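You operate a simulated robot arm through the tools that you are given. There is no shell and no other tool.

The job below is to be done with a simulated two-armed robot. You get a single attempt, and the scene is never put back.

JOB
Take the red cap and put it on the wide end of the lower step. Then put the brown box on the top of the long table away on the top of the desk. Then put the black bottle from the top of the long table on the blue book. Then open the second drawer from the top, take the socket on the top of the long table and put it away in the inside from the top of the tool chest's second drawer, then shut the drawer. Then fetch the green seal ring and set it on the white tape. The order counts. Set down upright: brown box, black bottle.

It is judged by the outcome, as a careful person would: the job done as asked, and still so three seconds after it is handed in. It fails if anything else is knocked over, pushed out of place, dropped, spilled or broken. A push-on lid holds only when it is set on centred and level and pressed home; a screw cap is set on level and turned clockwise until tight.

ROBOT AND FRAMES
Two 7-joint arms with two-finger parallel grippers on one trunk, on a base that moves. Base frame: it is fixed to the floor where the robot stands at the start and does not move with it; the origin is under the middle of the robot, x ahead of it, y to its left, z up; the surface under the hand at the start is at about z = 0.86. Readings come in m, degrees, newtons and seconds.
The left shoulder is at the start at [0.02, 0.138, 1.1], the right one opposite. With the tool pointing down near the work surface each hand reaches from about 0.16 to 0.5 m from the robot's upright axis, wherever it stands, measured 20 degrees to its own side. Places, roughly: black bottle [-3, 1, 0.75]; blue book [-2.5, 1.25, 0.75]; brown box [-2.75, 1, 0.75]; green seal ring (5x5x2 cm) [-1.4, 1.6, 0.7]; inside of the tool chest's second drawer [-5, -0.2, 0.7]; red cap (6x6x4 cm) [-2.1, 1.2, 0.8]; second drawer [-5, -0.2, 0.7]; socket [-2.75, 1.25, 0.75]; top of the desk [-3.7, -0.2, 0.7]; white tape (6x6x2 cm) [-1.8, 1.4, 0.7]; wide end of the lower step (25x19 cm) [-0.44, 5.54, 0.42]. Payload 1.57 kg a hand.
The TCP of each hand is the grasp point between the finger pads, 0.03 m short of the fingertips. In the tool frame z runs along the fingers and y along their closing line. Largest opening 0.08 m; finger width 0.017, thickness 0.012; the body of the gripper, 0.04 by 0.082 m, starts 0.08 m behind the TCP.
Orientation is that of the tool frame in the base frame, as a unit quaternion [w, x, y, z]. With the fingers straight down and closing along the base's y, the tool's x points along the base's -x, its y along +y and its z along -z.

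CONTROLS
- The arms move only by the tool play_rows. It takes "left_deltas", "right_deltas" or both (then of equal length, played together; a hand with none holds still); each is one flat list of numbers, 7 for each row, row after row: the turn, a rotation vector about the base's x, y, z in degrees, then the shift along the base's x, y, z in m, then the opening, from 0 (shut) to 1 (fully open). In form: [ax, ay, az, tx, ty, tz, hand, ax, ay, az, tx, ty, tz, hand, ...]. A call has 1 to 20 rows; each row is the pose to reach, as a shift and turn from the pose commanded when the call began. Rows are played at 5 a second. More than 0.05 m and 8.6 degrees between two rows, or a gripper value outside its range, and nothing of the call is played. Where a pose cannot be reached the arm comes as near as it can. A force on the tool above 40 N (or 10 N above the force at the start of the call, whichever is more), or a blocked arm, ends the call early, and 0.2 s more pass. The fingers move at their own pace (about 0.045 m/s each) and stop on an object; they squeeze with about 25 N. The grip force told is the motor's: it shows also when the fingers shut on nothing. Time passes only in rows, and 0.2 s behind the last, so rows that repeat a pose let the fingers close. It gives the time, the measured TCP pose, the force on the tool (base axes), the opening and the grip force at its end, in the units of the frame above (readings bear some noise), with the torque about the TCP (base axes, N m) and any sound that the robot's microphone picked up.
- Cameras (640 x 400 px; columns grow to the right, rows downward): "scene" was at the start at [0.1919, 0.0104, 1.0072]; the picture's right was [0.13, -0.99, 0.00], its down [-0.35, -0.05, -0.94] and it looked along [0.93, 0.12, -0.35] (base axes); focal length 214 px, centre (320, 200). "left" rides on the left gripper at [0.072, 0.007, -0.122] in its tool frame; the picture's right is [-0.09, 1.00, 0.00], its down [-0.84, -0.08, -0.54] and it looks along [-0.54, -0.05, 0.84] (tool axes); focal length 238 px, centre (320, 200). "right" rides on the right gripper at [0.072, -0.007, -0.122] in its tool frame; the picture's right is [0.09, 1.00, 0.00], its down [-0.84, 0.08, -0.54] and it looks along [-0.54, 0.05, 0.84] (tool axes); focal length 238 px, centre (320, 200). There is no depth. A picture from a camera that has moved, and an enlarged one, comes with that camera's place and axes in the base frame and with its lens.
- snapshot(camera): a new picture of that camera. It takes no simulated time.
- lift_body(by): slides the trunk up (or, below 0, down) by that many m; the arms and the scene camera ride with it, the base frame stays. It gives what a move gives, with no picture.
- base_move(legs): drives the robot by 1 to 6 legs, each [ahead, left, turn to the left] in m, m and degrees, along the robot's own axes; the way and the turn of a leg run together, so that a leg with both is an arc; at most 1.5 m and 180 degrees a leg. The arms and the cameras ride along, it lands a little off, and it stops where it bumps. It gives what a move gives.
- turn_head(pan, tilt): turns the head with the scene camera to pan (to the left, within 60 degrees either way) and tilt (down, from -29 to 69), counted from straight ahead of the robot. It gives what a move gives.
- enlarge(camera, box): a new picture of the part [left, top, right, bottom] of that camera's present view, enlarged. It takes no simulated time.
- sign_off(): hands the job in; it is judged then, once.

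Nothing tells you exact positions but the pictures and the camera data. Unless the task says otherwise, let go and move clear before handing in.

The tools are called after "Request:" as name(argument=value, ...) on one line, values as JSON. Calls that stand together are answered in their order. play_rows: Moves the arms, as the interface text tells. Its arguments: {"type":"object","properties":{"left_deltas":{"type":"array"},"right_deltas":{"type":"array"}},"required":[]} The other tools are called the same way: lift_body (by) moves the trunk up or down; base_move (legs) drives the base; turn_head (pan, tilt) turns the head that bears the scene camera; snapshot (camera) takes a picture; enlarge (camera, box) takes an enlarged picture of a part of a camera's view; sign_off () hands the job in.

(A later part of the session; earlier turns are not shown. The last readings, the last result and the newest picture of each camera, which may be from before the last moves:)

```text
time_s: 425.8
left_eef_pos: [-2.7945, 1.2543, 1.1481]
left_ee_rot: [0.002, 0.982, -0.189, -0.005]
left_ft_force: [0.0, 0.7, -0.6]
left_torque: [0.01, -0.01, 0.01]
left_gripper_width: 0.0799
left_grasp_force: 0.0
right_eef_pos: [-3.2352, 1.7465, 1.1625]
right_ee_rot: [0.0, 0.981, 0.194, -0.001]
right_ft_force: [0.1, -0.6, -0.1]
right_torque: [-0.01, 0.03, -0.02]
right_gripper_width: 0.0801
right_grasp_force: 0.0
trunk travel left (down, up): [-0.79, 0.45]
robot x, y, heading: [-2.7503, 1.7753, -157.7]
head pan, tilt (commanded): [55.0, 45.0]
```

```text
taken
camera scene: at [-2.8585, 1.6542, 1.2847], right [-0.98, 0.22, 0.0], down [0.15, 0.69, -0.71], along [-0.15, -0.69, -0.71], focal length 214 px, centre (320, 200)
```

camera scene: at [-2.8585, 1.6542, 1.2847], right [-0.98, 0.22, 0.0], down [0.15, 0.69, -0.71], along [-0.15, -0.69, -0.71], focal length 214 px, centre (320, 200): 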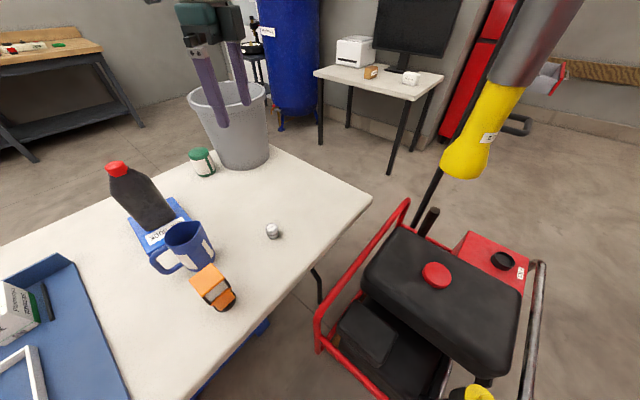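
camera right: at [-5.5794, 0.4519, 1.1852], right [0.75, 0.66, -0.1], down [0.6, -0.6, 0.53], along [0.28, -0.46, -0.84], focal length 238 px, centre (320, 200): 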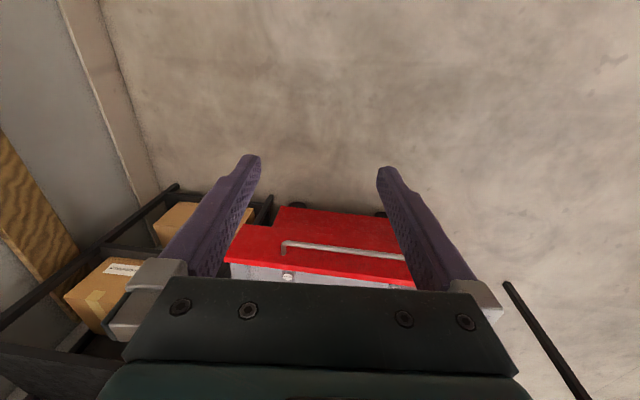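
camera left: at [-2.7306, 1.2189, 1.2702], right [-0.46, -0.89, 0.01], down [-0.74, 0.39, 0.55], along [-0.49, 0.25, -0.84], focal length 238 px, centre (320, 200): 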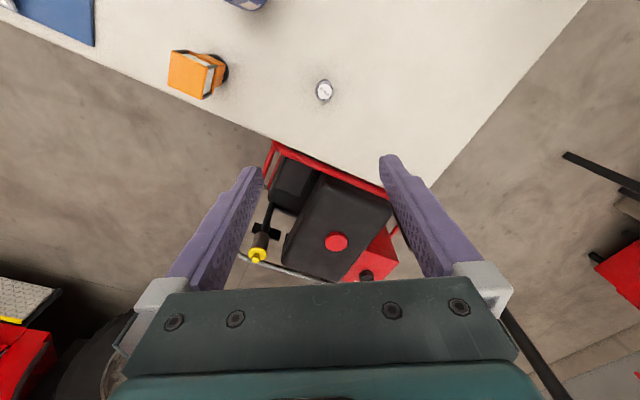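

The socket is almost under the left hand, at about (-2.801, 1.242). I'll enlarge to see its size and what surrounds it.

Request:
enlarge(camera="left", box=[260, 40, 390, 130])

Request:
play_rows(left_deltas=[0, 0, 0, -0.0065, -0.012, 0, 1, 0, 0, 0, -0.0065, -0.012, 0, 1])

Request:
lift_body(by=-0.27)

Request:
snapshot(camera="left")

Request:
snapshot(camera="scene")

```text
4.44 times, centred on (325, 85) of left
camera zoom: at [-2.7306, 1.2189, 1.2702], right [-0.46, -0.89, 0.01], down [-0.74, 0.39, 0.55], along [-0.49, 0.25, -0.84], focal length 1059 px, centre (298, 711)
```

zoom: 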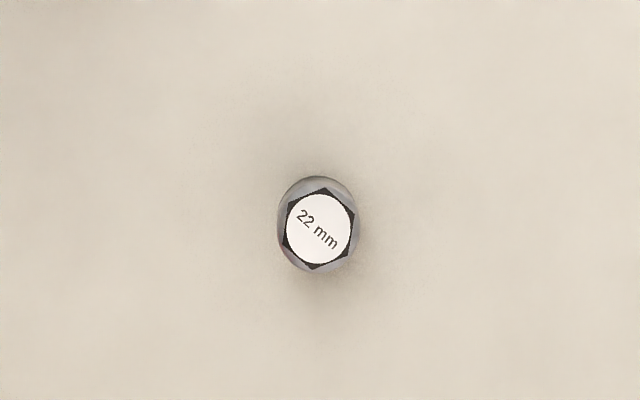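

```text
time_s: 426.4
left_eef_pos: [-2.8032, 1.2421, 1.1477]
left_ee_rot: [0.001, 0.982, -0.19, -0.004]
left_ft_force: [-0.4, 0.4, -1.0]
left_torque: [0.0, -0.01, 0.04]
left_gripper_width: 0.0801
left_grasp_force: 0.2
right_eef_pos: [-3.2347, 1.7452, 1.1631]
right_ee_rot: [-0.001, 0.981, 0.194, 0.0]
right_ft_force: [-0.5, -0.1, 0.3]
right_torque: [-0.01, -0.01, -0.01]
right_gripper_width: 0.0802
right_grasp_force: 0.1
trunk travel left (down, up): [-0.79, 0.45]
robot x, y, heading: [-2.7535, 1.7735, -157.7]
head pan, tilt (commanded): [55.0, 45.0]
```

```text
time_s: 429.2
left_eef_pos: [-2.8027, 1.2413, 0.8773]
left_ee_rot: [0.002, 0.982, -0.19, -0.005]
left_ft_force: [-0.5, 0.1, -1.0]
left_torque: [0.02, 0.01, 0.02]
left_gripper_width: 0.0802
left_grasp_force: 0.1
right_eef_pos: [-3.2345, 1.7451, 0.8926]
right_ee_rot: [0.0, 0.981, 0.194, 0.0]
right_ft_force: [-0.2, 0.5, -0.2]
right_torque: [0.01, 0.02, -0.02]
right_gripper_width: 0.0798
right_grasp_force: 0.1
trunk travel left (down, up): [-0.52, 0.72]
robot x, y, heading: [-2.7468, 1.7748, -157.7]
head pan, tilt (commanded): [55.0, 45.0]
```

```text
taken
camera left: at [-2.7373, 1.207, 1.0], right [-0.46, -0.89, 0.01], down [-0.74, 0.39, 0.55], along [-0.49, 0.25, -0.84], focal length 238 px, centre (320, 200)
```

left: 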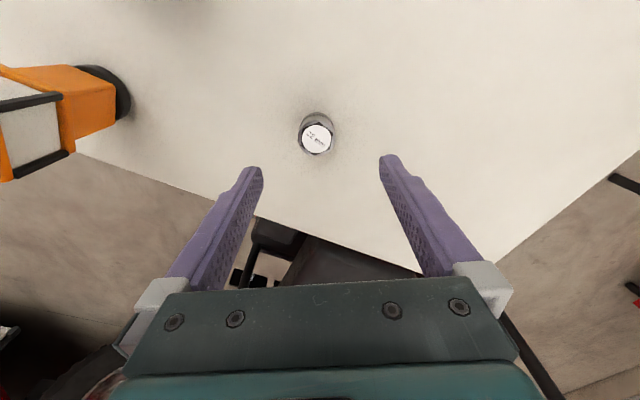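

```text
taken
camera scene: at [-2.8585, 1.6541, 1.0147], right [-0.98, 0.22, 0.0], down [0.15, 0.69, -0.71], along [-0.15, -0.69, -0.71], focal length 214 px, centre (320, 200)
```

scene: 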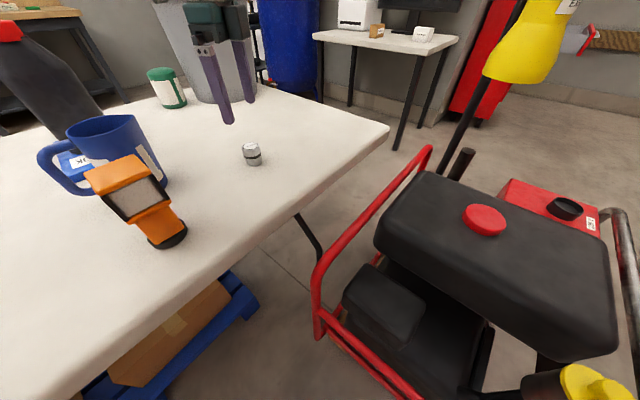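

Request:
lift_body(by=-0.09)

Request:
snapshot(camera="left")

```text
time_s: 430.4
left_eef_pos: [-2.8028, 1.2412, 0.7864]
left_ee_rot: [0.002, 0.982, -0.19, -0.005]
left_ft_force: [-0.3, 0.3, 0.8]
left_torque: [-0.05, -0.01, -0.04]
left_gripper_width: 0.0799
left_grasp_force: 0.1
right_eef_pos: [-3.2363, 1.7457, 0.8027]
right_ee_rot: [0.0, 0.981, 0.193, 0.0]
right_ft_force: [-0.5, -0.3, 0.0]
right_torque: [-0.01, -0.01, 0.03]
right_gripper_width: 0.08
right_grasp_force: 0.1
trunk travel left (down, up): [-0.43, 0.81]
robot x, y, heading: [-2.7487, 1.7711, -157.6]
head pan, tilt (commanded): [55.0, 45.0]
```

```text
taken
camera left: at [-2.7373, 1.2069, 0.9101], right [-0.46, -0.89, 0.01], down [-0.74, 0.39, 0.55], along [-0.49, 0.25, -0.84], focal length 238 px, centre (320, 200)
```

left: 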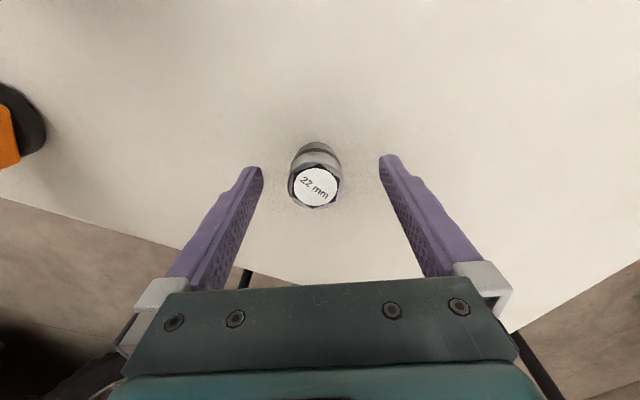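

Request:
play_rows(left_deltas=[0, 0, 0, -0.001, 0.001, -0.007, 1, 0, 0, 0, -0.001, 0.001, -0.014, 1, 0, 0, 0, -0.001, 0.001, -0.014, 0.6, 0, 0, 0, -0.001, 0.001, -0.014, 0.3, 0, 0, 0, -0.001, 0.001, -0.014, 0.15, 0, 0, 0, -0.001, 0.001, -0.014, 0.15, 0, 0, 0, -0.001, 0.001, -0.014, 0.15])

Request:
play_rows(left_deltas=[0, 0, 0, 0, 0, 0.02, 0.15, 0, 0, 0, 0, 0, 0.05, 0.15, 0, 0, 0, 0, 0, 0.08, 0.15])

Request:
snapshot(camera="left")

```text
time_s: 432.0
left_eef_pos: [-2.8038, 1.2443, 0.7731]
left_ee_rot: [0.002, 0.982, -0.189, -0.005]
left_ft_force: [0.8, 0.9, 0.1]
left_torque: [0.01, 0.0, -0.02]
left_gripper_width: 0.0349
left_grasp_force: 25.0
right_eef_pos: [-3.2353, 1.7461, 0.8027]
right_ee_rot: [0.0, 0.981, 0.194, -0.001]
right_ft_force: [-0.6, 1.3, 0.7]
right_torque: [-0.03, -0.02, -0.02]
right_gripper_width: 0.0802
right_grasp_force: 0.1
trunk travel left (down, up): [-0.43, 0.81]
robot x, y, heading: [-2.7468, 1.7725, -157.6]
head pan, tilt (commanded): [55.0, 45.0]
```

```text
time_s: 432.8
left_eef_pos: [-2.804, 1.2424, 0.8521]
left_ee_rot: [0.0, 0.982, -0.19, -0.004]
left_ft_force: [-0.9, -0.2, -1.9]
left_torque: [0.01, 0.04, 0.03]
left_gripper_width: 0.0348
left_grasp_force: 25.1
right_eef_pos: [-3.2343, 1.7466, 0.8023]
right_ee_rot: [0.0, 0.981, 0.194, 0.001]
right_ft_force: [0.1, -0.5, -0.2]
right_torque: [-0.01, 0.02, -0.02]
right_gripper_width: 0.0801
right_grasp_force: 0.1
trunk travel left (down, up): [-0.43, 0.81]
robot x, y, heading: [-2.7475, 1.7744, -157.5]
head pan, tilt (commanded): [55.0, 45.0]
```

```text
taken
camera left: at [-2.7379, 1.2083, 0.9743], right [-0.46, -0.89, 0.0], down [-0.74, 0.39, 0.55], along [-0.49, 0.25, -0.84], focal length 238 px, centre (320, 200)
```

left: 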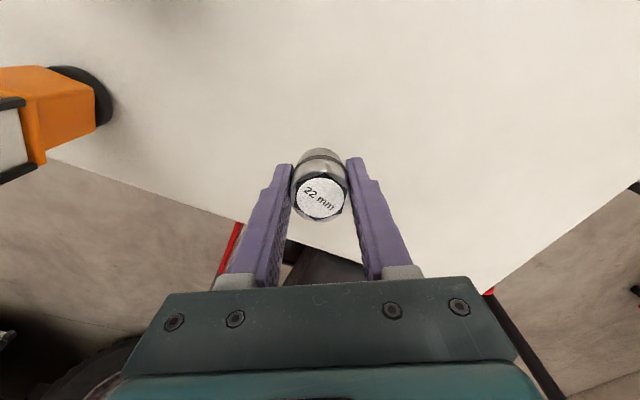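

The 22 mm socket is held firmly. I'll raise the trunk, back out sideways, fold the left arm to the front, and return to the open drawer.

Request:
lift_body(by=0.36)

Request:
base_move(legs=[[0.147, -0.4675, 0], [0, -0.45, 0], [0, 0, 14.5]])

Request:
snapshot(camera="left")

```text
time_s: 436.3
left_eef_pos: [-2.8035, 1.244, 1.2123]
left_ee_rot: [0.002, 0.982, -0.19, -0.004]
left_ft_force: [0.3, 0.1, -1.5]
left_torque: [0.01, -0.01, -0.04]
left_gripper_width: 0.0344
left_grasp_force: 24.5
right_eef_pos: [-3.2353, 1.7462, 1.1632]
right_ee_rot: [0.0, 0.981, 0.194, 0.0]
right_ft_force: [0.5, 0.2, 0.2]
right_torque: [0.03, 0.0, -0.02]
right_gripper_width: 0.08
right_grasp_force: 0.1
trunk travel left (down, up): [-0.79, 0.45]
robot x, y, heading: [-2.7501, 1.7706, -157.7]
head pan, tilt (commanded): [55.0, 45.0]
```

```text
time_s: 442.4
left_eef_pos: [-3.1615, 2.0465, 1.2124]
left_ee_rot: [0.003, 0.998, -0.064, -0.005]
left_ft_force: [-0.6, 0.2, -0.9]
left_torque: [-0.01, -0.01, 0.0]
left_gripper_width: 0.0344
left_grasp_force: 24.4
right_eef_pos: [-3.7062, 2.4244, 1.1625]
right_ee_rot: [0.0, 0.948, 0.318, 0.0]
right_ft_force: [-0.1, -0.6, 0.7]
right_torque: [0.0, -0.02, 0.02]
right_gripper_width: 0.0803
right_grasp_force: 0.0
trunk travel left (down, up): [-0.79, 0.45]
robot x, y, heading: [-3.2464, 2.5727, -143.0]
head pan, tilt (commanded): [55.0, 45.0]
```

```text
taken
camera left: at [-3.0894, 2.0296, 1.3341], right [-0.22, -0.98, 0.01], down [-0.82, 0.18, 0.55], along [-0.54, 0.11, -0.84], focal length 238 px, centre (320, 200)
```

left: 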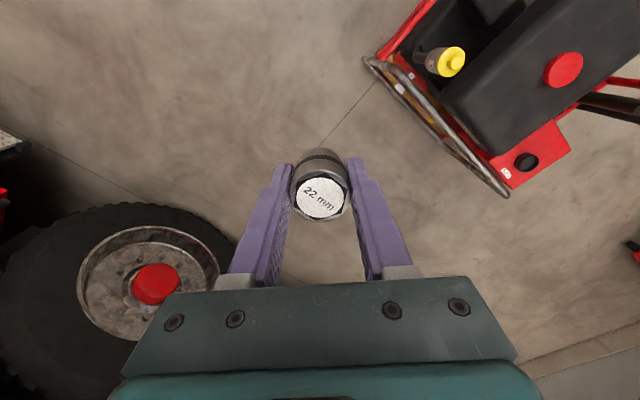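

Request:
play_rows(left_deltas=[0, 0, 5, -0.0329, 0.0213, 0, 0.15, 0, 0, 10, -0.0658, 0.0426, 0, 0.15, 0, 0, 15, -0.0987, 0.0639, 0, 0.15, 0, 0, 20, -0.1316, 0.0852, 0, 0.15, 0, 0, 25, -0.1645, 0.1065, 0, 0.15, 0, 0, 30, -0.1974, 0.1278, 0, 0.15, 0, 0, 35, -0.2303, 0.1491, 0, 0.15, 0, 0, 40, -0.2632, 0.1704, 0, 0.15, 0, 0, 45, -0.2961, 0.1917, 0, 0.15])

Request:
base_move(legs=[[1.45, 0, 0], [1.45, 0, 0], [0, 0, 90]])

Request:
turn_head(pan=0, tilt=40)

Request:
snapshot(camera="scene")

```text
time_s: 444.4
left_eef_pos: [-3.4575, 2.238, 1.2121]
left_ee_rot: [0.005, 0.946, 0.323, -0.004]
left_ft_force: [0.2, 0.3, -1.6]
left_torque: [0.01, 0.0, 0.01]
left_gripper_width: 0.0345
left_grasp_force: 25.1
right_eef_pos: [-3.7049, 2.4235, 1.163]
right_ee_rot: [-0.001, 0.948, 0.318, 0.0]
right_ft_force: [-0.1, 0.5, 1.1]
right_torque: [0.01, 0.04, -0.01]
right_gripper_width: 0.0801
right_grasp_force: 0.0
trunk travel left (down, up): [-0.79, 0.45]
robot x, y, heading: [-3.2429, 2.5715, -142.6]
head pan, tilt (commanded): [55.0, 45.0]
```

```text
time_s: 462.3
left_eef_pos: [-5.23, 0.6039, 1.214]
left_ee_rot: [0.006, 0.445, 0.896, 0.001]
left_ft_force: [-0.9, 0.2, -1.1]
left_torque: [0.03, 0.0, 0.01]
left_gripper_width: 0.0347
left_grasp_force: 25.5
right_eef_pos: [-5.4199, 0.3581, 1.1629]
right_ee_rot: [0.0, 0.45, 0.893, 0.0]
right_ft_force: [0.0, -0.5, -0.3]
right_torque: [-0.02, 0.03, 0.02]
right_gripper_width: 0.0804
right_grasp_force: 0.1
trunk travel left (down, up): [-0.79, 0.45]
robot x, y, heading: [-5.5642, 0.8249, -53.2]
head pan, tilt (commanded): [55.0, 45.0]
```

```text
time_s: 463.6
left_eef_pos: [-5.2313, 0.6032, 1.2142]
left_ee_rot: [0.005, 0.444, 0.896, 0.0]
left_ft_force: [-0.5, 0.3, -2.2]
left_torque: [0.04, -0.03, 0.0]
left_gripper_width: 0.0345
left_grasp_force: 25.3
right_eef_pos: [-5.4202, 0.3573, 1.1636]
right_ee_rot: [0.0, 0.45, 0.893, 0.0]
right_ft_force: [0.5, 0.4, -0.4]
right_torque: [-0.01, 0.0, 0.01]
right_gripper_width: 0.0801
right_grasp_force: 0.1
trunk travel left (down, up): [-0.79, 0.45]
robot x, y, heading: [-5.5695, 0.8212, -53.5]
head pan, tilt (commanded): [0.0, 40.0]
```

```text
taken
camera scene: at [-5.4555, 0.6724, 1.2919], right [-0.8, -0.6, 0.0], down [-0.38, 0.52, -0.77], along [0.46, -0.61, -0.64], focal length 214 px, centre (320, 200)
```

scene: 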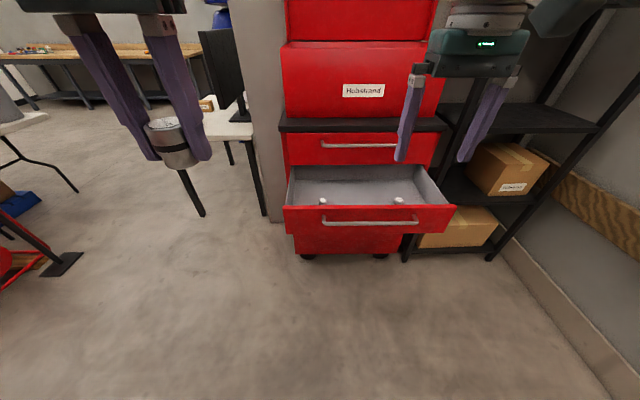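

The drawer is still open with its two sockets near the front. I'll raise the right hand a bit so it clears the drawer, then move in with the left hand over the free middle of the drawer.

Request:
play_rows(right_deltas=[0, 0, 0, -0.008, 0.011, 0.04, 1, 0, 0, 0, -0.016, 0.021, 0.08, 1, 0, 0, 0, -0.024, 0.032, 0.125, 1, 0, 0, 0, -0.024, 0.032, 0.125, 1])

Request:
snapshot(camera="scene")

```text
time_s: 464.6
left_eef_pos: [-5.2312, 0.6046, 1.2146]
left_ee_rot: [0.005, 0.444, 0.896, 0.0]
left_ft_force: [-0.7, -0.1, -2.0]
left_torque: [0.03, 0.0, 0.0]
left_gripper_width: 0.0346
left_grasp_force: 24.9
right_eef_pos: [-5.431, 0.3622, 1.2863]
right_ee_rot: [-0.001, 0.45, 0.893, 0.0]
right_ft_force: [-0.8, 0.0, 0.1]
right_torque: [0.0, 0.04, -0.01]
right_gripper_width: 0.0798
right_grasp_force: 0.0
right hand out of reach, approached as far as the arm can: row 2, 3, 4
trunk travel left (down, up): [-0.79, 0.45]
robot x, y, heading: [-5.5635, 0.8179, -53.4]
head pan, tilt (commanded): [0.0, 40.0]
```

```text
taken
camera scene: at [-5.4556, 0.6723, 1.2919], right [-0.8, -0.6, 0.0], down [-0.38, 0.52, -0.77], along [0.46, -0.62, -0.64], focal length 214 px, centre (320, 200)
```

scene: 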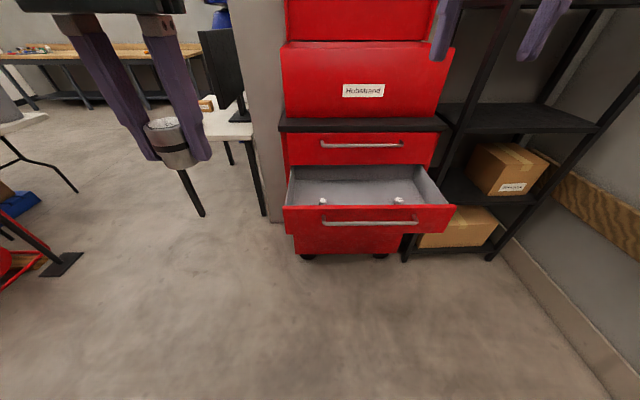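

Request:
base_move(legs=[[0, -0.304, 0], [0.4, 0, 0]])

Request:
turn_head(pan=0, tilt=55)

Request:
snapshot(camera="scene")

Request:
snapshot(camera="left")

```text
time_s: 468.7
left_eef_pos: [-5.2447, 0.1049, 1.2126]
left_ee_rot: [0.003, 0.446, 0.895, 0.001]
left_ft_force: [-0.3, 0.0, -1.1]
left_torque: [0.01, 0.0, 0.0]
left_gripper_width: 0.0345
left_grasp_force: 24.9
right_eef_pos: [-5.444, -0.1366, 1.2851]
right_ee_rot: [-0.001, 0.452, 0.892, 0.001]
right_ft_force: [-0.1, 0.3, 0.1]
right_torque: [0.01, 0.0, -0.03]
right_gripper_width: 0.08
right_grasp_force: 0.0
trunk travel left (down, up): [-0.79, 0.45]
robot x, y, heading: [-5.5758, 0.326, -53.8]
head pan, tilt (commanded): [0.0, 40.0]
```

```text
time_s: 469.5
left_eef_pos: [-5.2445, 0.1047, 1.2132]
left_ee_rot: [0.005, 0.446, 0.895, 0.001]
left_ft_force: [-0.1, -0.3, -2.1]
left_torque: [-0.03, 0.0, 0.01]
left_gripper_width: 0.0347
left_grasp_force: 24.6
right_eef_pos: [-5.444, -0.1372, 1.2859]
right_ee_rot: [-0.001, 0.452, 0.892, 0.0]
right_ft_force: [-1.3, 0.9, 0.1]
right_torque: [0.01, 0.02, 0.03]
right_gripper_width: 0.0798
right_grasp_force: 0.0
trunk travel left (down, up): [-0.79, 0.45]
robot x, y, heading: [-5.579, 0.3236, -53.8]
head pan, tilt (commanded): [0.0, 55.0]
```

```text
taken
camera scene: at [-5.475, 0.1837, 1.2713], right [-0.8, -0.59, 0.0], down [-0.49, 0.66, -0.57], along [0.34, -0.46, -0.82], focal length 214 px, centre (320, 200)
```

scene: 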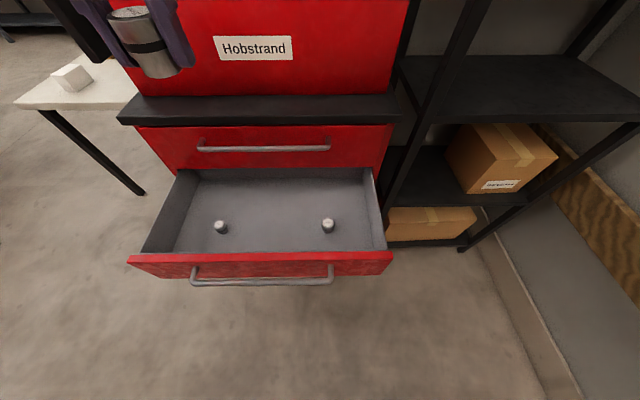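

```text
taken
camera left: at [-5.2824, 0.1641, 1.3354], right [0.85, 0.53, 0.01], down [0.44, -0.71, 0.55], along [0.29, -0.46, -0.84], focal length 238 px, centre (320, 200)
```

left: 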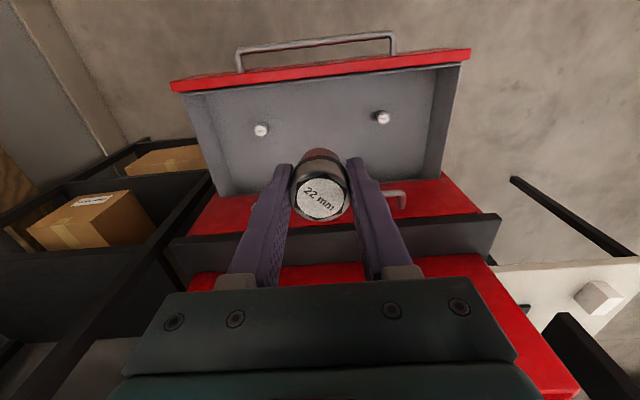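

I can see the free middle of the drawer clearly: its floor is at about z=0.70 and the two sockets are 16 cm to each side of my target. I'll move in slightly, align over that spot, and lower.

Request:
base_move(legs=[[0.05, 0, 0]])

Request:
play_rows(left_deltas=[0, 0, 0, 0.019, -0.026, 0, 0.15, 0, 0, 0, 0.037, -0.051, 0, 0.15, 0, 0, 0, 0.037, -0.051, 0, 0.15])

Request:
lift_body(by=-0.31)

Request:
snapshot(camera="scene")

Request:
snapshot(camera="left")

```text
time_s: 470.4
left_eef_pos: [-5.214, 0.0641, 1.2122]
left_ee_rot: [0.004, 0.446, 0.895, 0.001]
left_ft_force: [-0.4, -0.5, -1.4]
left_torque: [-0.02, -0.01, -0.01]
left_gripper_width: 0.0348
left_grasp_force: 24.9
right_eef_pos: [-5.4143, -0.1759, 1.2862]
right_ee_rot: [0.0, 0.45, 0.893, 0.0]
right_ft_force: [0.8, 0.9, -0.1]
right_torque: [-0.04, 0.01, -0.03]
right_gripper_width: 0.0799
right_grasp_force: 0.0
trunk travel left (down, up): [-0.79, 0.45]
robot x, y, heading: [-5.5482, 0.2838, -53.6]
head pan, tilt (commanded): [0.0, 55.0]
```

```text
time_s: 471.2
left_eef_pos: [-5.1763, 0.0142, 1.2113]
left_ee_rot: [0.003, 0.446, 0.895, 0.002]
left_ft_force: [0.4, 0.0, -1.8]
left_torque: [0.0, -0.02, 0.0]
left_gripper_width: 0.0348
left_grasp_force: 25.1
right_eef_pos: [-5.4146, -0.1779, 1.2864]
right_ee_rot: [-0.001, 0.451, 0.892, 0.001]
right_ft_force: [-0.5, -0.1, -0.1]
right_torque: [-0.02, 0.0, -0.06]
right_gripper_width: 0.0802
right_grasp_force: 0.1
trunk travel left (down, up): [-0.79, 0.45]
robot x, y, heading: [-5.5462, 0.286, -53.2]
head pan, tilt (commanded): [0.0, 55.0]
```

```text
time_s: 474.3
left_eef_pos: [-5.1767, 0.0137, 0.9025]
left_ee_rot: [0.004, 0.446, 0.895, 0.001]
left_ft_force: [-0.5, -0.6, -1.5]
left_torque: [0.0, 0.01, 0.01]
left_gripper_width: 0.0347
left_grasp_force: 25.1
right_eef_pos: [-5.4134, -0.1768, 0.9768]
right_ee_rot: [-0.001, 0.451, 0.892, 0.0]
right_ft_force: [0.8, 0.7, -0.7]
right_torque: [-0.01, -0.01, 0.01]
right_gripper_width: 0.0802
right_grasp_force: 0.1
trunk travel left (down, up): [-0.48, 0.76]
robot x, y, heading: [-5.5499, 0.2862, -53.7]
head pan, tilt (commanded): [0.0, 55.0]
```

```text
taken
camera scene: at [-5.4454, 0.1436, 0.9613], right [-0.8, -0.59, 0.0], down [-0.49, 0.66, -0.57], along [0.34, -0.46, -0.82], focal length 214 px, centre (320, 200)
```

scene: 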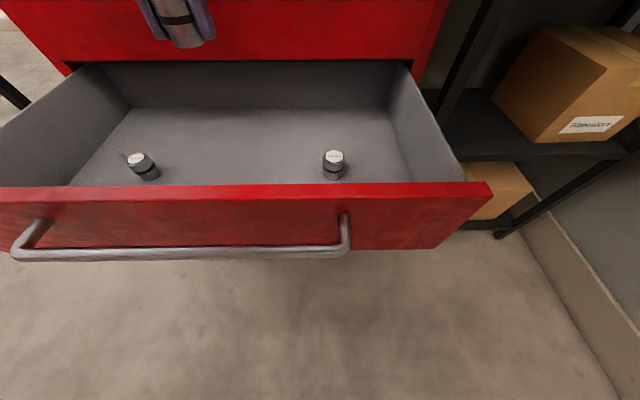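

```text
taken
camera left: at [-5.2154, 0.0729, 1.0247], right [0.85, 0.53, 0.01], down [0.44, -0.71, 0.55], along [0.29, -0.46, -0.84], focal length 238 px, centre (320, 200)
```

left: 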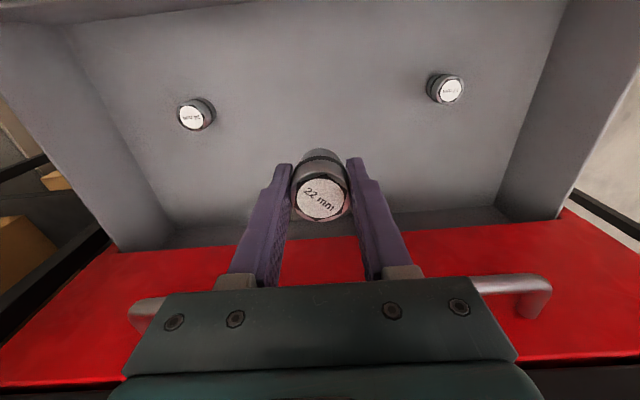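

The socket is over the free middle, 10 cm in front of the upper handle. I'll lower it with the arm.

Request:
play_rows(left_deltas=[0, 0, 0, -0.001, -0.002, -0.035, 0.15, 0, 0, 0, -0.001, -0.002, -0.07, 0.15, 0, 0, 0, -0.001, -0.002, -0.105, 0.15, 0, 0, 0, -0.001, -0.002, -0.135, 0.15, 0, 0, 0, -0.001, -0.002, -0.135, 0.15])

Request:
snapshot(camera="left")

Request:
snapshot(camera="scene")

```text
time_s: 475.5
left_eef_pos: [-5.1778, 0.0112, 0.7654]
left_ee_rot: [0.004, 0.445, 0.895, 0.001]
left_ft_force: [0.0, 0.5, -0.2]
left_torque: [0.03, 0.02, -0.01]
left_gripper_width: 0.0345
left_grasp_force: 24.9
right_eef_pos: [-5.414, -0.1772, 0.9757]
right_ee_rot: [0.0, 0.451, 0.893, 0.001]
right_ft_force: [0.4, 0.9, -0.2]
right_torque: [0.02, -0.05, 0.02]
right_gripper_width: 0.0795
right_grasp_force: 0.1
trunk travel left (down, up): [-0.48, 0.76]
robot x, y, heading: [-5.5468, 0.2861, -53.6]
head pan, tilt (commanded): [0.0, 55.0]
```

```text
taken
camera left: at [-5.2167, 0.0711, 0.8874], right [0.85, 0.53, 0.01], down [0.44, -0.71, 0.55], along [0.29, -0.46, -0.84], focal length 238 px, centre (320, 200)
```

left: 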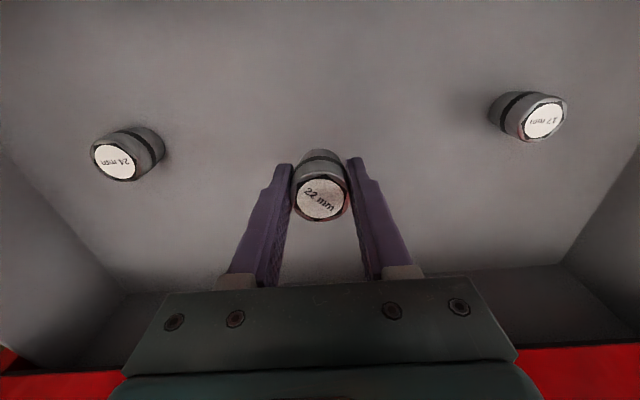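

```text
taken
camera scene: at [-5.4453, 0.1436, 0.9613], right [-0.8, -0.59, 0.0], down [-0.49, 0.66, -0.57], along [0.34, -0.46, -0.82], focal length 214 px, centre (320, 200)
```

scene: 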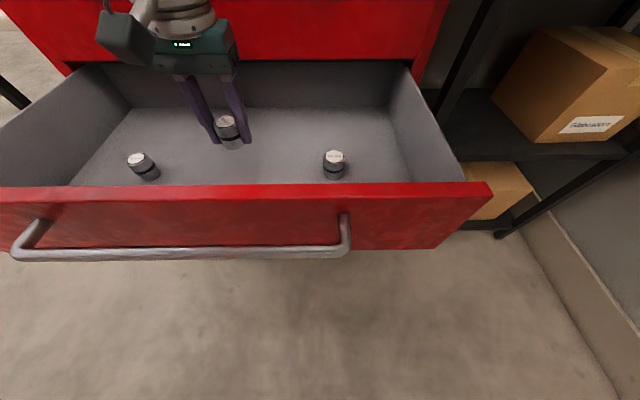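

Good placement between the two sockets. I'll lower the last few centimetres until contact.

Request:
play_rows(left_deltas=[0, 0, 0, 0, 0, -0.01, 0.15, 0, 0, 0, 0, 0, -0.018, 0.15, 0, 0, 0, 0, 0, -0.022, 0.15, 0, 0, 0, 0, 0, -0.022, 0.15])

Request:
play_rows(left_deltas=[0, 0, 0, 0, 0, -0.004, 0.15, 0, 0, 0, 0, 0, -0.006, 0.15, 0, 0, 0, 0, 0, -0.006, 0.15])

```text
time_s: 476.5
left_eef_pos: [-5.1767, 0.0104, 0.7444]
left_ee_rot: [0.004, 0.446, 0.895, 0.0]
left_ft_force: [0.2, -0.5, -1.9]
left_torque: [-0.01, 0.04, 0.0]
left_gripper_width: 0.0347
left_grasp_force: 25.1
right_eef_pos: [-5.4146, -0.1778, 0.9772]
right_ee_rot: [-0.001, 0.451, 0.893, 0.0]
right_ft_force: [0.0, 0.7, -0.3]
right_torque: [0.02, 0.01, 0.0]
right_gripper_width: 0.0799
right_grasp_force: 0.0
trunk travel left (down, up): [-0.48, 0.76]
robot x, y, heading: [-5.551, 0.2818, -53.4]
head pan, tilt (commanded): [0.0, 55.0]
```

```text
time_s: 477.3
left_eef_pos: [-5.1762, 0.011, 0.7397]
left_ee_rot: [0.004, 0.447, 0.895, 0.001]
left_ft_force: [-0.3, 0.6, -1.9]
left_torque: [0.01, -0.01, 0.0]
left_gripper_width: 0.0345
left_grasp_force: 25.3
right_eef_pos: [-5.4154, -0.1779, 0.976]
right_ee_rot: [-0.001, 0.451, 0.892, 0.0]
right_ft_force: [-1.0, 0.1, 0.3]
right_torque: [-0.01, 0.02, 0.03]
right_gripper_width: 0.0799
right_grasp_force: 0.0
trunk travel left (down, up): [-0.48, 0.76]
robot x, y, heading: [-5.545, 0.2836, -53.6]
head pan, tilt (commanded): [0.0, 55.0]
```

Request:
play_rows(left_deltas=[0, 0, 0, 0, 0, -0.003, 0.15, 0, 0, 0, 0, 0, -0.005, 0.15, 0, 0, 0, 0, 0, -0.005, 0.15])

Request:
play_rows(left_deltas=[0, 0, 0, 0, 0, -0.003, 0.15, 0, 0, 0, 0, 0, -0.004, 0.15, 0, 0, 0, 0, 0, -0.004, 0.15])

```text
time_s: 478.1
left_eef_pos: [-5.1779, 0.0127, 0.7345]
left_ee_rot: [0.004, 0.446, 0.895, 0.001]
left_ft_force: [1.6, -0.5, -1.5]
left_torque: [-0.03, 0.01, -0.01]
left_gripper_width: 0.0343
left_grasp_force: 25.2
right_eef_pos: [-5.4138, -0.1764, 0.9763]
right_ee_rot: [0.0, 0.451, 0.893, 0.0]
right_ft_force: [-0.2, 1.4, 0.1]
right_torque: [0.01, 0.0, -0.01]
right_gripper_width: 0.0802
right_grasp_force: 0.1
trunk travel left (down, up): [-0.48, 0.76]
robot x, y, heading: [-5.5472, 0.2826, -53.7]
head pan, tilt (commanded): [0.0, 55.0]
```

```text
time_s: 478.9
left_eef_pos: [-5.1772, 0.0106, 0.7309]
left_ee_rot: [0.004, 0.446, 0.895, 0.001]
left_ft_force: [1.3, 0.4, -0.6]
left_torque: [0.01, -0.01, 0.0]
left_gripper_width: 0.0344
left_grasp_force: 24.8
right_eef_pos: [-5.414, -0.1766, 0.9759]
right_ee_rot: [-0.001, 0.452, 0.892, 0.0]
right_ft_force: [-0.2, 0.5, 0.1]
right_torque: [0.05, -0.04, 0.0]
right_gripper_width: 0.08
right_grasp_force: 0.0
trunk travel left (down, up): [-0.48, 0.76]
robot x, y, heading: [-5.5461, 0.285, -53.8]
head pan, tilt (commanded): [0.0, 55.0]
```

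Request:
play_rows(left_deltas=[0, 0, 0, 0, 0, -0.003, 0.15, 0, 0, 0, 0, 0, -0.005, 0.15, 0, 0, 0, 0, 0, -0.005, 0.15])

Request:
play_rows(left_deltas=[0, 0, 0, 0, 0, -0.003, 0.15, 0, 0, 0, 0, 0, -0.005, 0.15, 0, 0, 0, 0, 0, -0.005, 0.15])

Request:
enlarge(camera="scene", box=[90, 40, 290, 190])

```text
time_s: 479.7
left_eef_pos: [-5.1787, 0.0111, 0.7259]
left_ee_rot: [0.004, 0.447, 0.895, 0.001]
left_ft_force: [-0.1, -0.2, -1.0]
left_torque: [0.02, -0.03, -0.01]
left_gripper_width: 0.0349
left_grasp_force: 24.9
right_eef_pos: [-5.4151, -0.1778, 0.9766]
right_ee_rot: [-0.001, 0.451, 0.892, 0.001]
right_ft_force: [-0.6, -0.8, -0.2]
right_torque: [-0.01, -0.01, 0.0]
right_gripper_width: 0.08
right_grasp_force: 0.0
trunk travel left (down, up): [-0.48, 0.76]
robot x, y, heading: [-5.5453, 0.283, -53.8]
head pan, tilt (commanded): [0.0, 55.0]
```

```text
time_s: 480.5
left_eef_pos: [-5.1771, 0.0112, 0.7205]
left_ee_rot: [0.004, 0.446, 0.895, 0.001]
left_ft_force: [0.3, -0.6, -1.4]
left_torque: [0.0, 0.03, -0.02]
left_gripper_width: 0.0347
left_grasp_force: 25.1
right_eef_pos: [-5.4142, -0.1767, 0.976]
right_ee_rot: [0.0, 0.451, 0.892, 0.0]
right_ft_force: [-0.4, -0.5, -0.5]
right_torque: [0.02, -0.03, 0.02]
right_gripper_width: 0.0798
right_grasp_force: 0.1
trunk travel left (down, up): [-0.48, 0.76]
robot x, y, heading: [-5.544, 0.2828, -53.6]
head pan, tilt (commanded): [0.0, 55.0]
```

```text
2.67 times, centred on (190, 115) of scene
camera zoom: at [-5.4454, 0.1437, 0.9612], right [-0.8, -0.59, 0.0], down [-0.49, 0.66, -0.57], along [0.34, -0.46, -0.82], focal length 572 px, centre (667, 427)
```

zoom: 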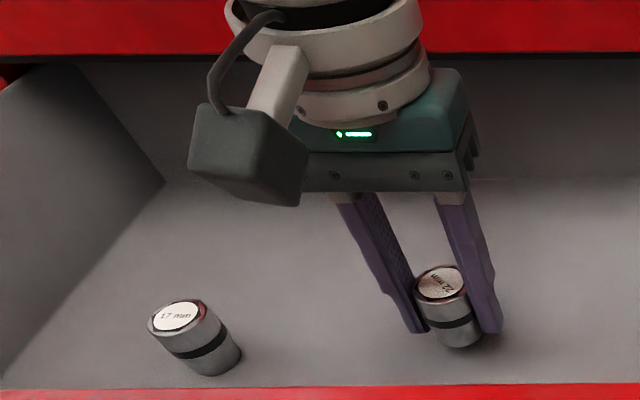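

Request:
play_rows(left_deltas=[0, 0, 0, 0, 0, -0.003, 0.15, 0, 0, 0, 0, 0, -0.005, 0.15, 0, 0, 0, 0, 0, -0.005, 0.15])

Request:
play_rows(left_deltas=[0, 0, 0, 0, 0, -0.003, 0.15, 0, 0, 0, 0, 0, -0.005, 0.15, 0, 0, 0, 0, 0, -0.005, 0.15])

```text
time_s: 481.3
left_eef_pos: [-5.1771, 0.012, 0.7165]
left_ee_rot: [0.005, 0.445, 0.896, 0.0]
left_ft_force: [1.0, 0.4, -0.4]
left_torque: [-0.03, 0.0, 0.0]
left_gripper_width: 0.0347
left_grasp_force: 25.2
right_eef_pos: [-5.4142, -0.1765, 0.9758]
right_ee_rot: [-0.001, 0.451, 0.892, 0.001]
right_ft_force: [-0.1, 0.1, 0.0]
right_torque: [-0.01, -0.02, 0.03]
right_gripper_width: 0.08
right_grasp_force: 0.0
trunk travel left (down, up): [-0.48, 0.76]
robot x, y, heading: [-5.5454, 0.2846, -53.5]
head pan, tilt (commanded): [0.0, 55.0]
```

```text
time_s: 482.1
left_eef_pos: [-5.1775, 0.0119, 0.7104]
left_ee_rot: [0.004, 0.446, 0.895, 0.001]
left_ft_force: [0.3, -0.5, -1.5]
left_torque: [-0.02, -0.01, 0.03]
left_gripper_width: 0.0345
left_grasp_force: 24.6
right_eef_pos: [-5.4149, -0.1767, 0.9764]
right_ee_rot: [-0.001, 0.452, 0.892, 0.0]
right_ft_force: [1.2, 0.4, 0.2]
right_torque: [0.02, -0.01, 0.01]
right_gripper_width: 0.08
right_grasp_force: 0.0
trunk travel left (down, up): [-0.48, 0.76]
robot x, y, heading: [-5.5452, 0.2838, -53.8]
head pan, tilt (commanded): [0.0, 55.0]
```

Request:
play_rows(left_deltas=[0, 0, 0, 0, 0, -0.003, 0.15, 0, 0, 0, 0, 0, -0.006, 0.15, 0, 0, 0, 0, 0, -0.006, 0.15])

Request:
enlarge(camera="scene", box=[120, 80, 260, 190])

```text
time_s: 482.9
left_eef_pos: [-5.1757, 0.009, 0.707]
left_ee_rot: [0.007, 0.446, 0.895, -0.001]
left_ft_force: [-1.4, -0.4, 16.8]
left_torque: [-0.13, 0.1, 0.01]
left_gripper_width: 0.0348
left_grasp_force: 25.1
right_eef_pos: [-5.4126, -0.1774, 0.9772]
right_ee_rot: [0.0, 0.451, 0.892, 0.0]
right_ft_force: [-0.1, 0.0, -0.1]
right_torque: [-0.01, 0.01, -0.01]
right_gripper_width: 0.08
right_grasp_force: 0.0
trunk travel left (down, up): [-0.48, 0.76]
robot x, y, heading: [-5.5468, 0.2799, -53.5]
head pan, tilt (commanded): [0.0, 55.0]
```

```text
3.64 times, centred on (190, 135) of scene
camera zoom: at [-5.4443, 0.1426, 0.9617], right [-0.8, -0.59, 0.0], down [-0.49, 0.66, -0.57], along [0.34, -0.46, -0.82], focal length 780 px, centre (793, 436)
```

zoom: 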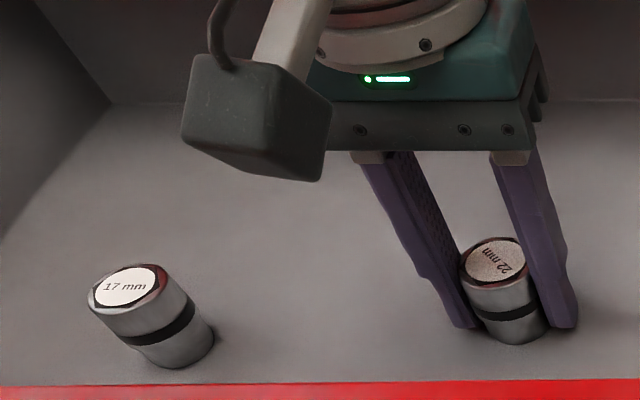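

Contact at last — the socket stands on the drawer floor. I'll ease off, release, and rise straight up.

Request:
play_rows(left_deltas=[0, 0, 0, 0, 0, 0.002, 0.15, 0, 0, 0, 0, 0, 0.002, 0.3, 0, 0, 0, 0, 0, 0.002, 0.6, 0, 0, 0, 0, 0, 0.002, 0.8, 0, 0, 0, 0, 0, 0.002, 0.8, 0, 0, 0, 0, 0, 0.03, 0.8, 0, 0, 0, 0, 0, 0.07, 0.8, 0, 0, 0, 0, 0, 0.11, 0.8, 0, 0, 0, 0, 0, 0.15, 0.8, 0, 0, 0, 0, 0, 0.19, 0.8])

Request:
snapshot(camera="scene")

Request:
snapshot(camera="left")

```text
time_s: 485.1
left_eef_pos: [-5.1787, 0.0107, 0.8954]
left_ee_rot: [0.005, 0.445, 0.895, 0.001]
left_ft_force: [-0.4, 0.9, -0.2]
left_torque: [0.01, 0.03, 0.01]
left_gripper_width: 0.0641
left_grasp_force: 0.1
right_eef_pos: [-5.4141, -0.1776, 0.9761]
right_ee_rot: [0.0, 0.451, 0.892, 0.0]
right_ft_force: [-0.3, 0.9, 0.0]
right_torque: [0.01, 0.01, -0.01]
right_gripper_width: 0.08
right_grasp_force: 0.1
trunk travel left (down, up): [-0.48, 0.76]
robot x, y, heading: [-5.5442, 0.2841, -53.5]
head pan, tilt (commanded): [0.0, 55.0]
```

```text
taken
camera scene: at [-5.4449, 0.1435, 0.9613], right [-0.8, -0.59, 0.0], down [-0.49, 0.66, -0.57], along [0.34, -0.46, -0.82], focal length 214 px, centre (320, 200)
```

scene: 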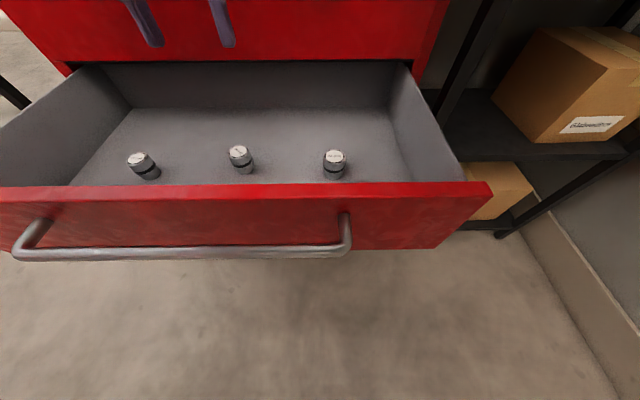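

```text
taken
camera left: at [-5.2182, 0.0704, 1.0179], right [0.85, 0.53, 0.01], down [0.44, -0.71, 0.55], along [0.29, -0.46, -0.84], focal length 238 px, centre (320, 200)
```

left: 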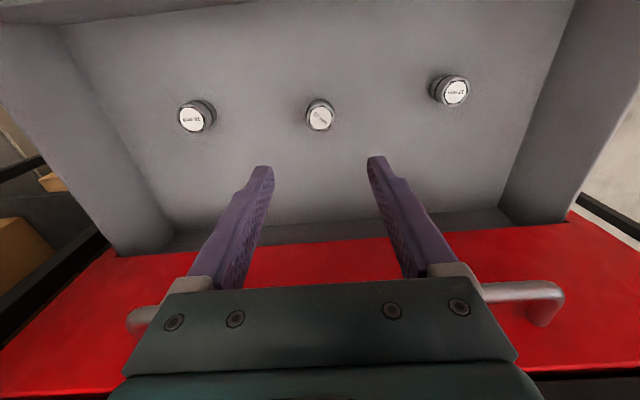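

All three sockets stand in the drawer. Now I'll back off, close the left fingers, and pitch the hand forward to push the drawer shut by its front face, just above the handle.

Request:
base_move(legs=[[-0.36, 0, 0]])

Request:
play_rows(left_deltas=[-6.7, -5, 0, 0.003, -0.004, 0, 0, -13.4, -10, 0, 0.006, -0.008, 0, 0, -20.1, -15, 0, 0.009, -0.012, 0, 0, -26.8, -20, 0, 0.012, -0.016, 0, 0, -33.5, -25, 0, 0.012, -0.016, -0.02, 0, -40.2, -30, 0, 0.012, -0.016, -0.04, 0, -47, -35, 0, 0.012, -0.016, -0.06, 0])

Request:
turn_head(pan=0, tilt=40)

Request:
snapshot(camera="scene")

```text
time_s: 487.4
left_eef_pos: [-5.3918, 0.2987, 0.8955]
left_ee_rot: [0.005, 0.446, 0.895, 0.002]
left_ft_force: [0.8, -0.2, 0.2]
left_torque: [-0.04, 0.01, -0.03]
left_gripper_width: 0.064
left_grasp_force: 0.1
right_eef_pos: [-5.6269, 0.1104, 0.9763]
right_ee_rot: [-0.001, 0.451, 0.893, 0.0]
right_ft_force: [0.0, -0.8, 0.1]
right_torque: [0.01, 0.0, -0.02]
right_gripper_width: 0.0802
right_grasp_force: 0.1
trunk travel left (down, up): [-0.48, 0.76]
robot x, y, heading: [-5.7593, 0.5743, -53.6]
head pan, tilt (commanded): [0.0, 55.0]
```

```text
time_s: 489.0
left_eef_pos: [-5.3793, 0.2825, 0.8344]
left_ee_rot: [0.441, 0.387, 0.779, -0.222]
left_ft_force: [0.8, -0.1, -0.3]
left_torque: [0.02, 0.0, 0.03]
left_gripper_width: 0.0
left_grasp_force: 21.4
right_eef_pos: [-5.6261, 0.1112, 0.9755]
right_ee_rot: [-0.001, 0.451, 0.893, 0.0]
right_ft_force: [0.4, -0.2, -0.6]
right_torque: [0.02, 0.01, -0.03]
right_gripper_width: 0.08
right_grasp_force: 0.0
trunk travel left (down, up): [-0.48, 0.76]
robot x, y, heading: [-5.7593, 0.5707, -53.6]
head pan, tilt (commanded): [0.0, 55.0]
```

```text
time_s: 489.8
left_eef_pos: [-5.3786, 0.2827, 0.8355]
left_ee_rot: [0.441, 0.386, 0.78, -0.221]
left_ft_force: [-0.2, 0.2, -0.3]
left_torque: [0.0, 0.01, 0.01]
left_gripper_width: 0.0002
left_grasp_force: 21.1
right_eef_pos: [-5.6268, 0.112, 0.9766]
right_ee_rot: [-0.001, 0.451, 0.892, 0.0]
right_ft_force: [-0.3, 0.5, -0.7]
right_torque: [0.02, 0.0, 0.01]
right_gripper_width: 0.0798
right_grasp_force: 0.0
trunk travel left (down, up): [-0.48, 0.76]
robot x, y, heading: [-5.7637, 0.5723, -53.5]
head pan, tilt (commanded): [0.0, 40.0]
```

```text
taken
camera scene: at [-5.6501, 0.4212, 0.9819], right [-0.8, -0.59, 0.0], down [-0.38, 0.52, -0.77], along [0.46, -0.62, -0.64], focal length 214 px, centre (320, 200)
```

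scene: 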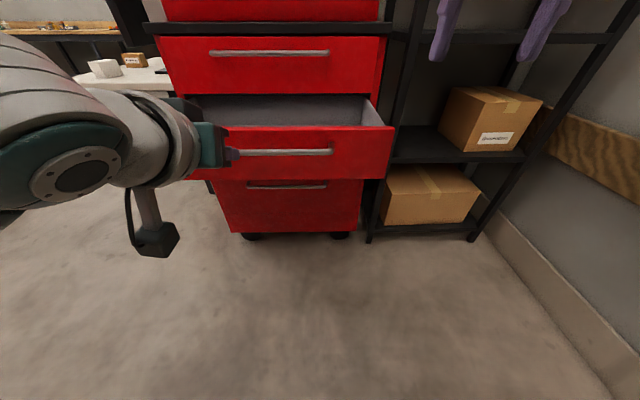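

The pushing pose is set, lined up with the handle's middle. I'll lower it 3 cm and drive forward until it is just short of the drawer front.

Request:
play_rows(left_deltas=[0, 0, 0, 0, 0, -0.015, 0, 0, 0, 0, 0, 0, -0.03, 0])

Request:
base_move(legs=[[0.16, 0, 0]])

Request:
snapshot(camera="scene")

Request:
snapshot(camera="left")

```text
time_s: 490.4
left_eef_pos: [-5.3791, 0.2835, 0.8052]
left_ee_rot: [0.441, 0.386, 0.779, -0.221]
left_ft_force: [0.4, 0.7, 1.0]
left_torque: [0.02, -0.02, 0.0]
left_gripper_width: 0.0003
left_grasp_force: 21.6
right_eef_pos: [-5.6267, 0.1116, 0.9757]
right_ee_rot: [-0.001, 0.451, 0.893, 0.0]
right_ft_force: [-0.9, -0.2, 0.6]
right_torque: [0.01, 0.01, 0.02]
right_gripper_width: 0.0798
right_grasp_force: 0.1
trunk travel left (down, up): [-0.48, 0.76]
robot x, y, heading: [-5.7612, 0.5729, -53.6]
head pan, tilt (commanded): [0.0, 40.0]
```

```text
time_s: 491.8
left_eef_pos: [-5.2828, 0.1532, 0.8045]
left_ee_rot: [0.44, 0.387, 0.78, -0.221]
left_ft_force: [-0.3, 0.6, 0.6]
left_torque: [0.04, -0.04, 0.01]
left_gripper_width: 0.0
left_grasp_force: 21.0
right_eef_pos: [-5.5325, -0.0172, 0.9764]
right_ee_rot: [0.0, 0.451, 0.893, 0.0]
right_ft_force: [0.3, -0.6, -0.4]
right_torque: [-0.02, 0.0, 0.0]
right_gripper_width: 0.0798
right_grasp_force: 0.1
trunk travel left (down, up): [-0.48, 0.76]
robot x, y, heading: [-5.6645, 0.4452, -53.6]
head pan, tilt (commanded): [0.0, 40.0]
```

```text
taken
camera scene: at [-5.5548, 0.292, 0.982], right [-0.8, -0.59, 0.0], down [-0.38, 0.52, -0.77], along [0.46, -0.62, -0.64], focal length 214 px, centre (320, 200)
```

scene: 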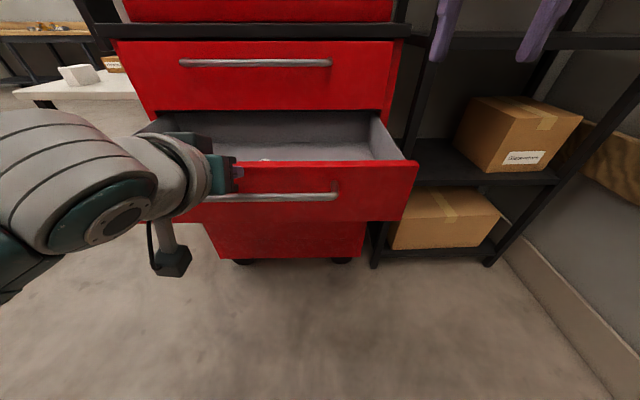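

```text
taken
camera left: at [-5.3639, 0.2686, 0.8068], right [0.82, 0.56, 0.08], down [-0.08, -0.02, 1.0], along [0.56, -0.83, 0.03], focal length 238 px, centre (320, 200)
```

left: 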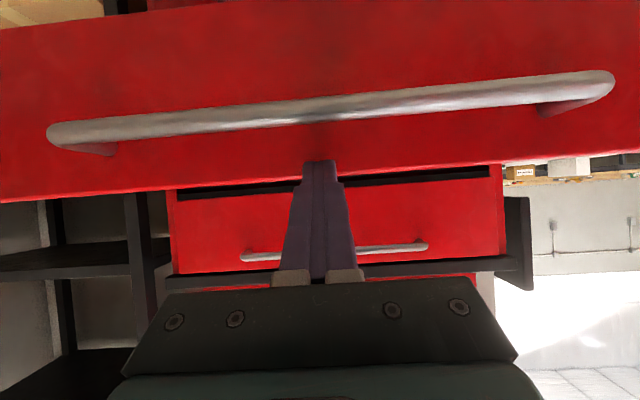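

The finger tips are centred on the handle but close to the drawer's top edge, so I'll lower them 1.3 cm, then push in short, gentle moves.

Request:
play_rows(left_deltas=[0, 0, 0, 0, 0, -0.013, 0, 0, 0, 0, 0, 0, -0.013, 0])

Request:
base_move(legs=[[0.05, 0, 0]])

Request:
base_move(legs=[[0.06, 0, 0]])

Request:
snapshot(camera="left")

Request:
snapshot(camera="scene")

```text
time_s: 492.4
left_eef_pos: [-5.2845, 0.1539, 0.7919]
left_ee_rot: [0.44, 0.387, 0.78, -0.221]
left_ft_force: [0.1, 0.0, 0.4]
left_torque: [0.04, 0.01, -0.02]
left_gripper_width: 0.0
left_grasp_force: 20.9
right_eef_pos: [-5.5315, -0.017, 0.9768]
right_ee_rot: [-0.002, 0.451, 0.893, 0.001]
right_ft_force: [0.2, 0.2, 0.1]
right_torque: [0.03, 0.0, 0.01]
right_gripper_width: 0.0798
right_grasp_force: 0.0
trunk travel left (down, up): [-0.48, 0.76]
robot x, y, heading: [-5.668, 0.4401, -53.6]
head pan, tilt (commanded): [0.0, 40.0]
```

```text
time_s: 493.3
left_eef_pos: [-5.2544, 0.1133, 0.7921]
left_ee_rot: [0.44, 0.386, 0.78, -0.221]
left_ft_force: [-0.5, 0.4, -0.2]
left_torque: [0.01, 0.03, 0.05]
left_gripper_width: 0.0001
left_grasp_force: 21.3
right_eef_pos: [-5.5007, -0.0594, 0.9763]
right_ee_rot: [0.0, 0.451, 0.893, 0.0]
right_ft_force: [0.5, 0.0, -0.6]
right_torque: [0.02, 0.03, -0.02]
right_gripper_width: 0.0798
right_grasp_force: 0.1
trunk travel left (down, up): [-0.48, 0.76]
robot x, y, heading: [-5.6326, 0.4034, -53.6]
head pan, tilt (commanded): [0.0, 40.0]
```

```text
time_s: 494.3
left_eef_pos: [-5.2194, 0.0656, 0.7924]
left_ee_rot: [0.441, 0.387, 0.779, -0.221]
left_ft_force: [-0.3, -0.5, -0.2]
left_torque: [-0.02, 0.01, 0.01]
left_gripper_width: 0.0
left_grasp_force: 21.1
right_eef_pos: [-5.4675, -0.1044, 0.9759]
right_ee_rot: [-0.001, 0.451, 0.892, 0.0]
right_ft_force: [-0.1, 0.1, -0.3]
right_torque: [0.01, -0.01, 0.0]
right_gripper_width: 0.0801
right_grasp_force: 0.2
trunk travel left (down, up): [-0.48, 0.76]
robot x, y, heading: [-5.6, 0.3549, -53.4]
head pan, tilt (commanded): [0.0, 40.0]
```

```text
taken
camera left: at [-5.2991, 0.181, 0.7942], right [0.82, 0.56, 0.08], down [-0.08, -0.02, 1.0], along [0.56, -0.83, 0.03], focal length 238 px, centre (320, 200)
```

left: 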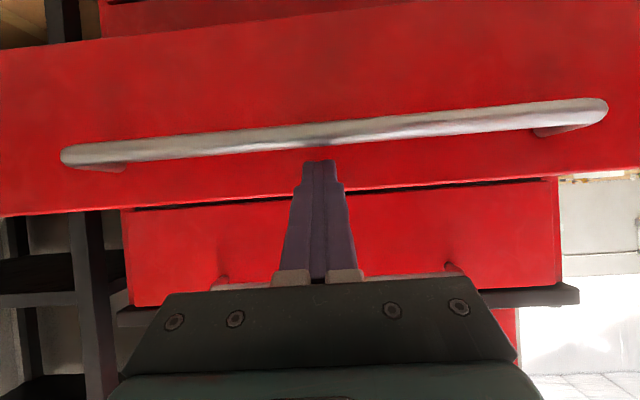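

```text
taken
camera scene: at [-5.4901, 0.2043, 0.9821], right [-0.8, -0.59, 0.0], down [-0.38, 0.52, -0.77], along [0.46, -0.62, -0.64], focal length 214 px, centre (320, 200)
```

scene: 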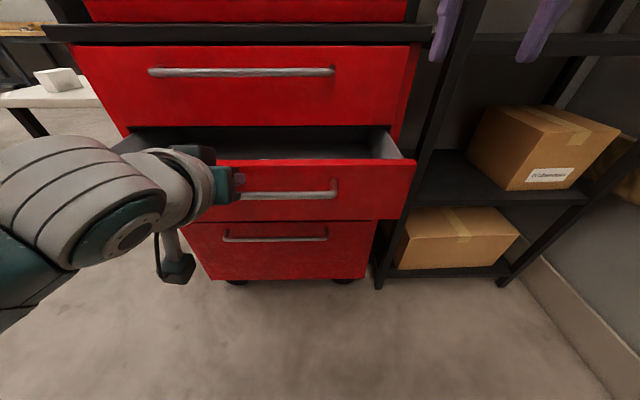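

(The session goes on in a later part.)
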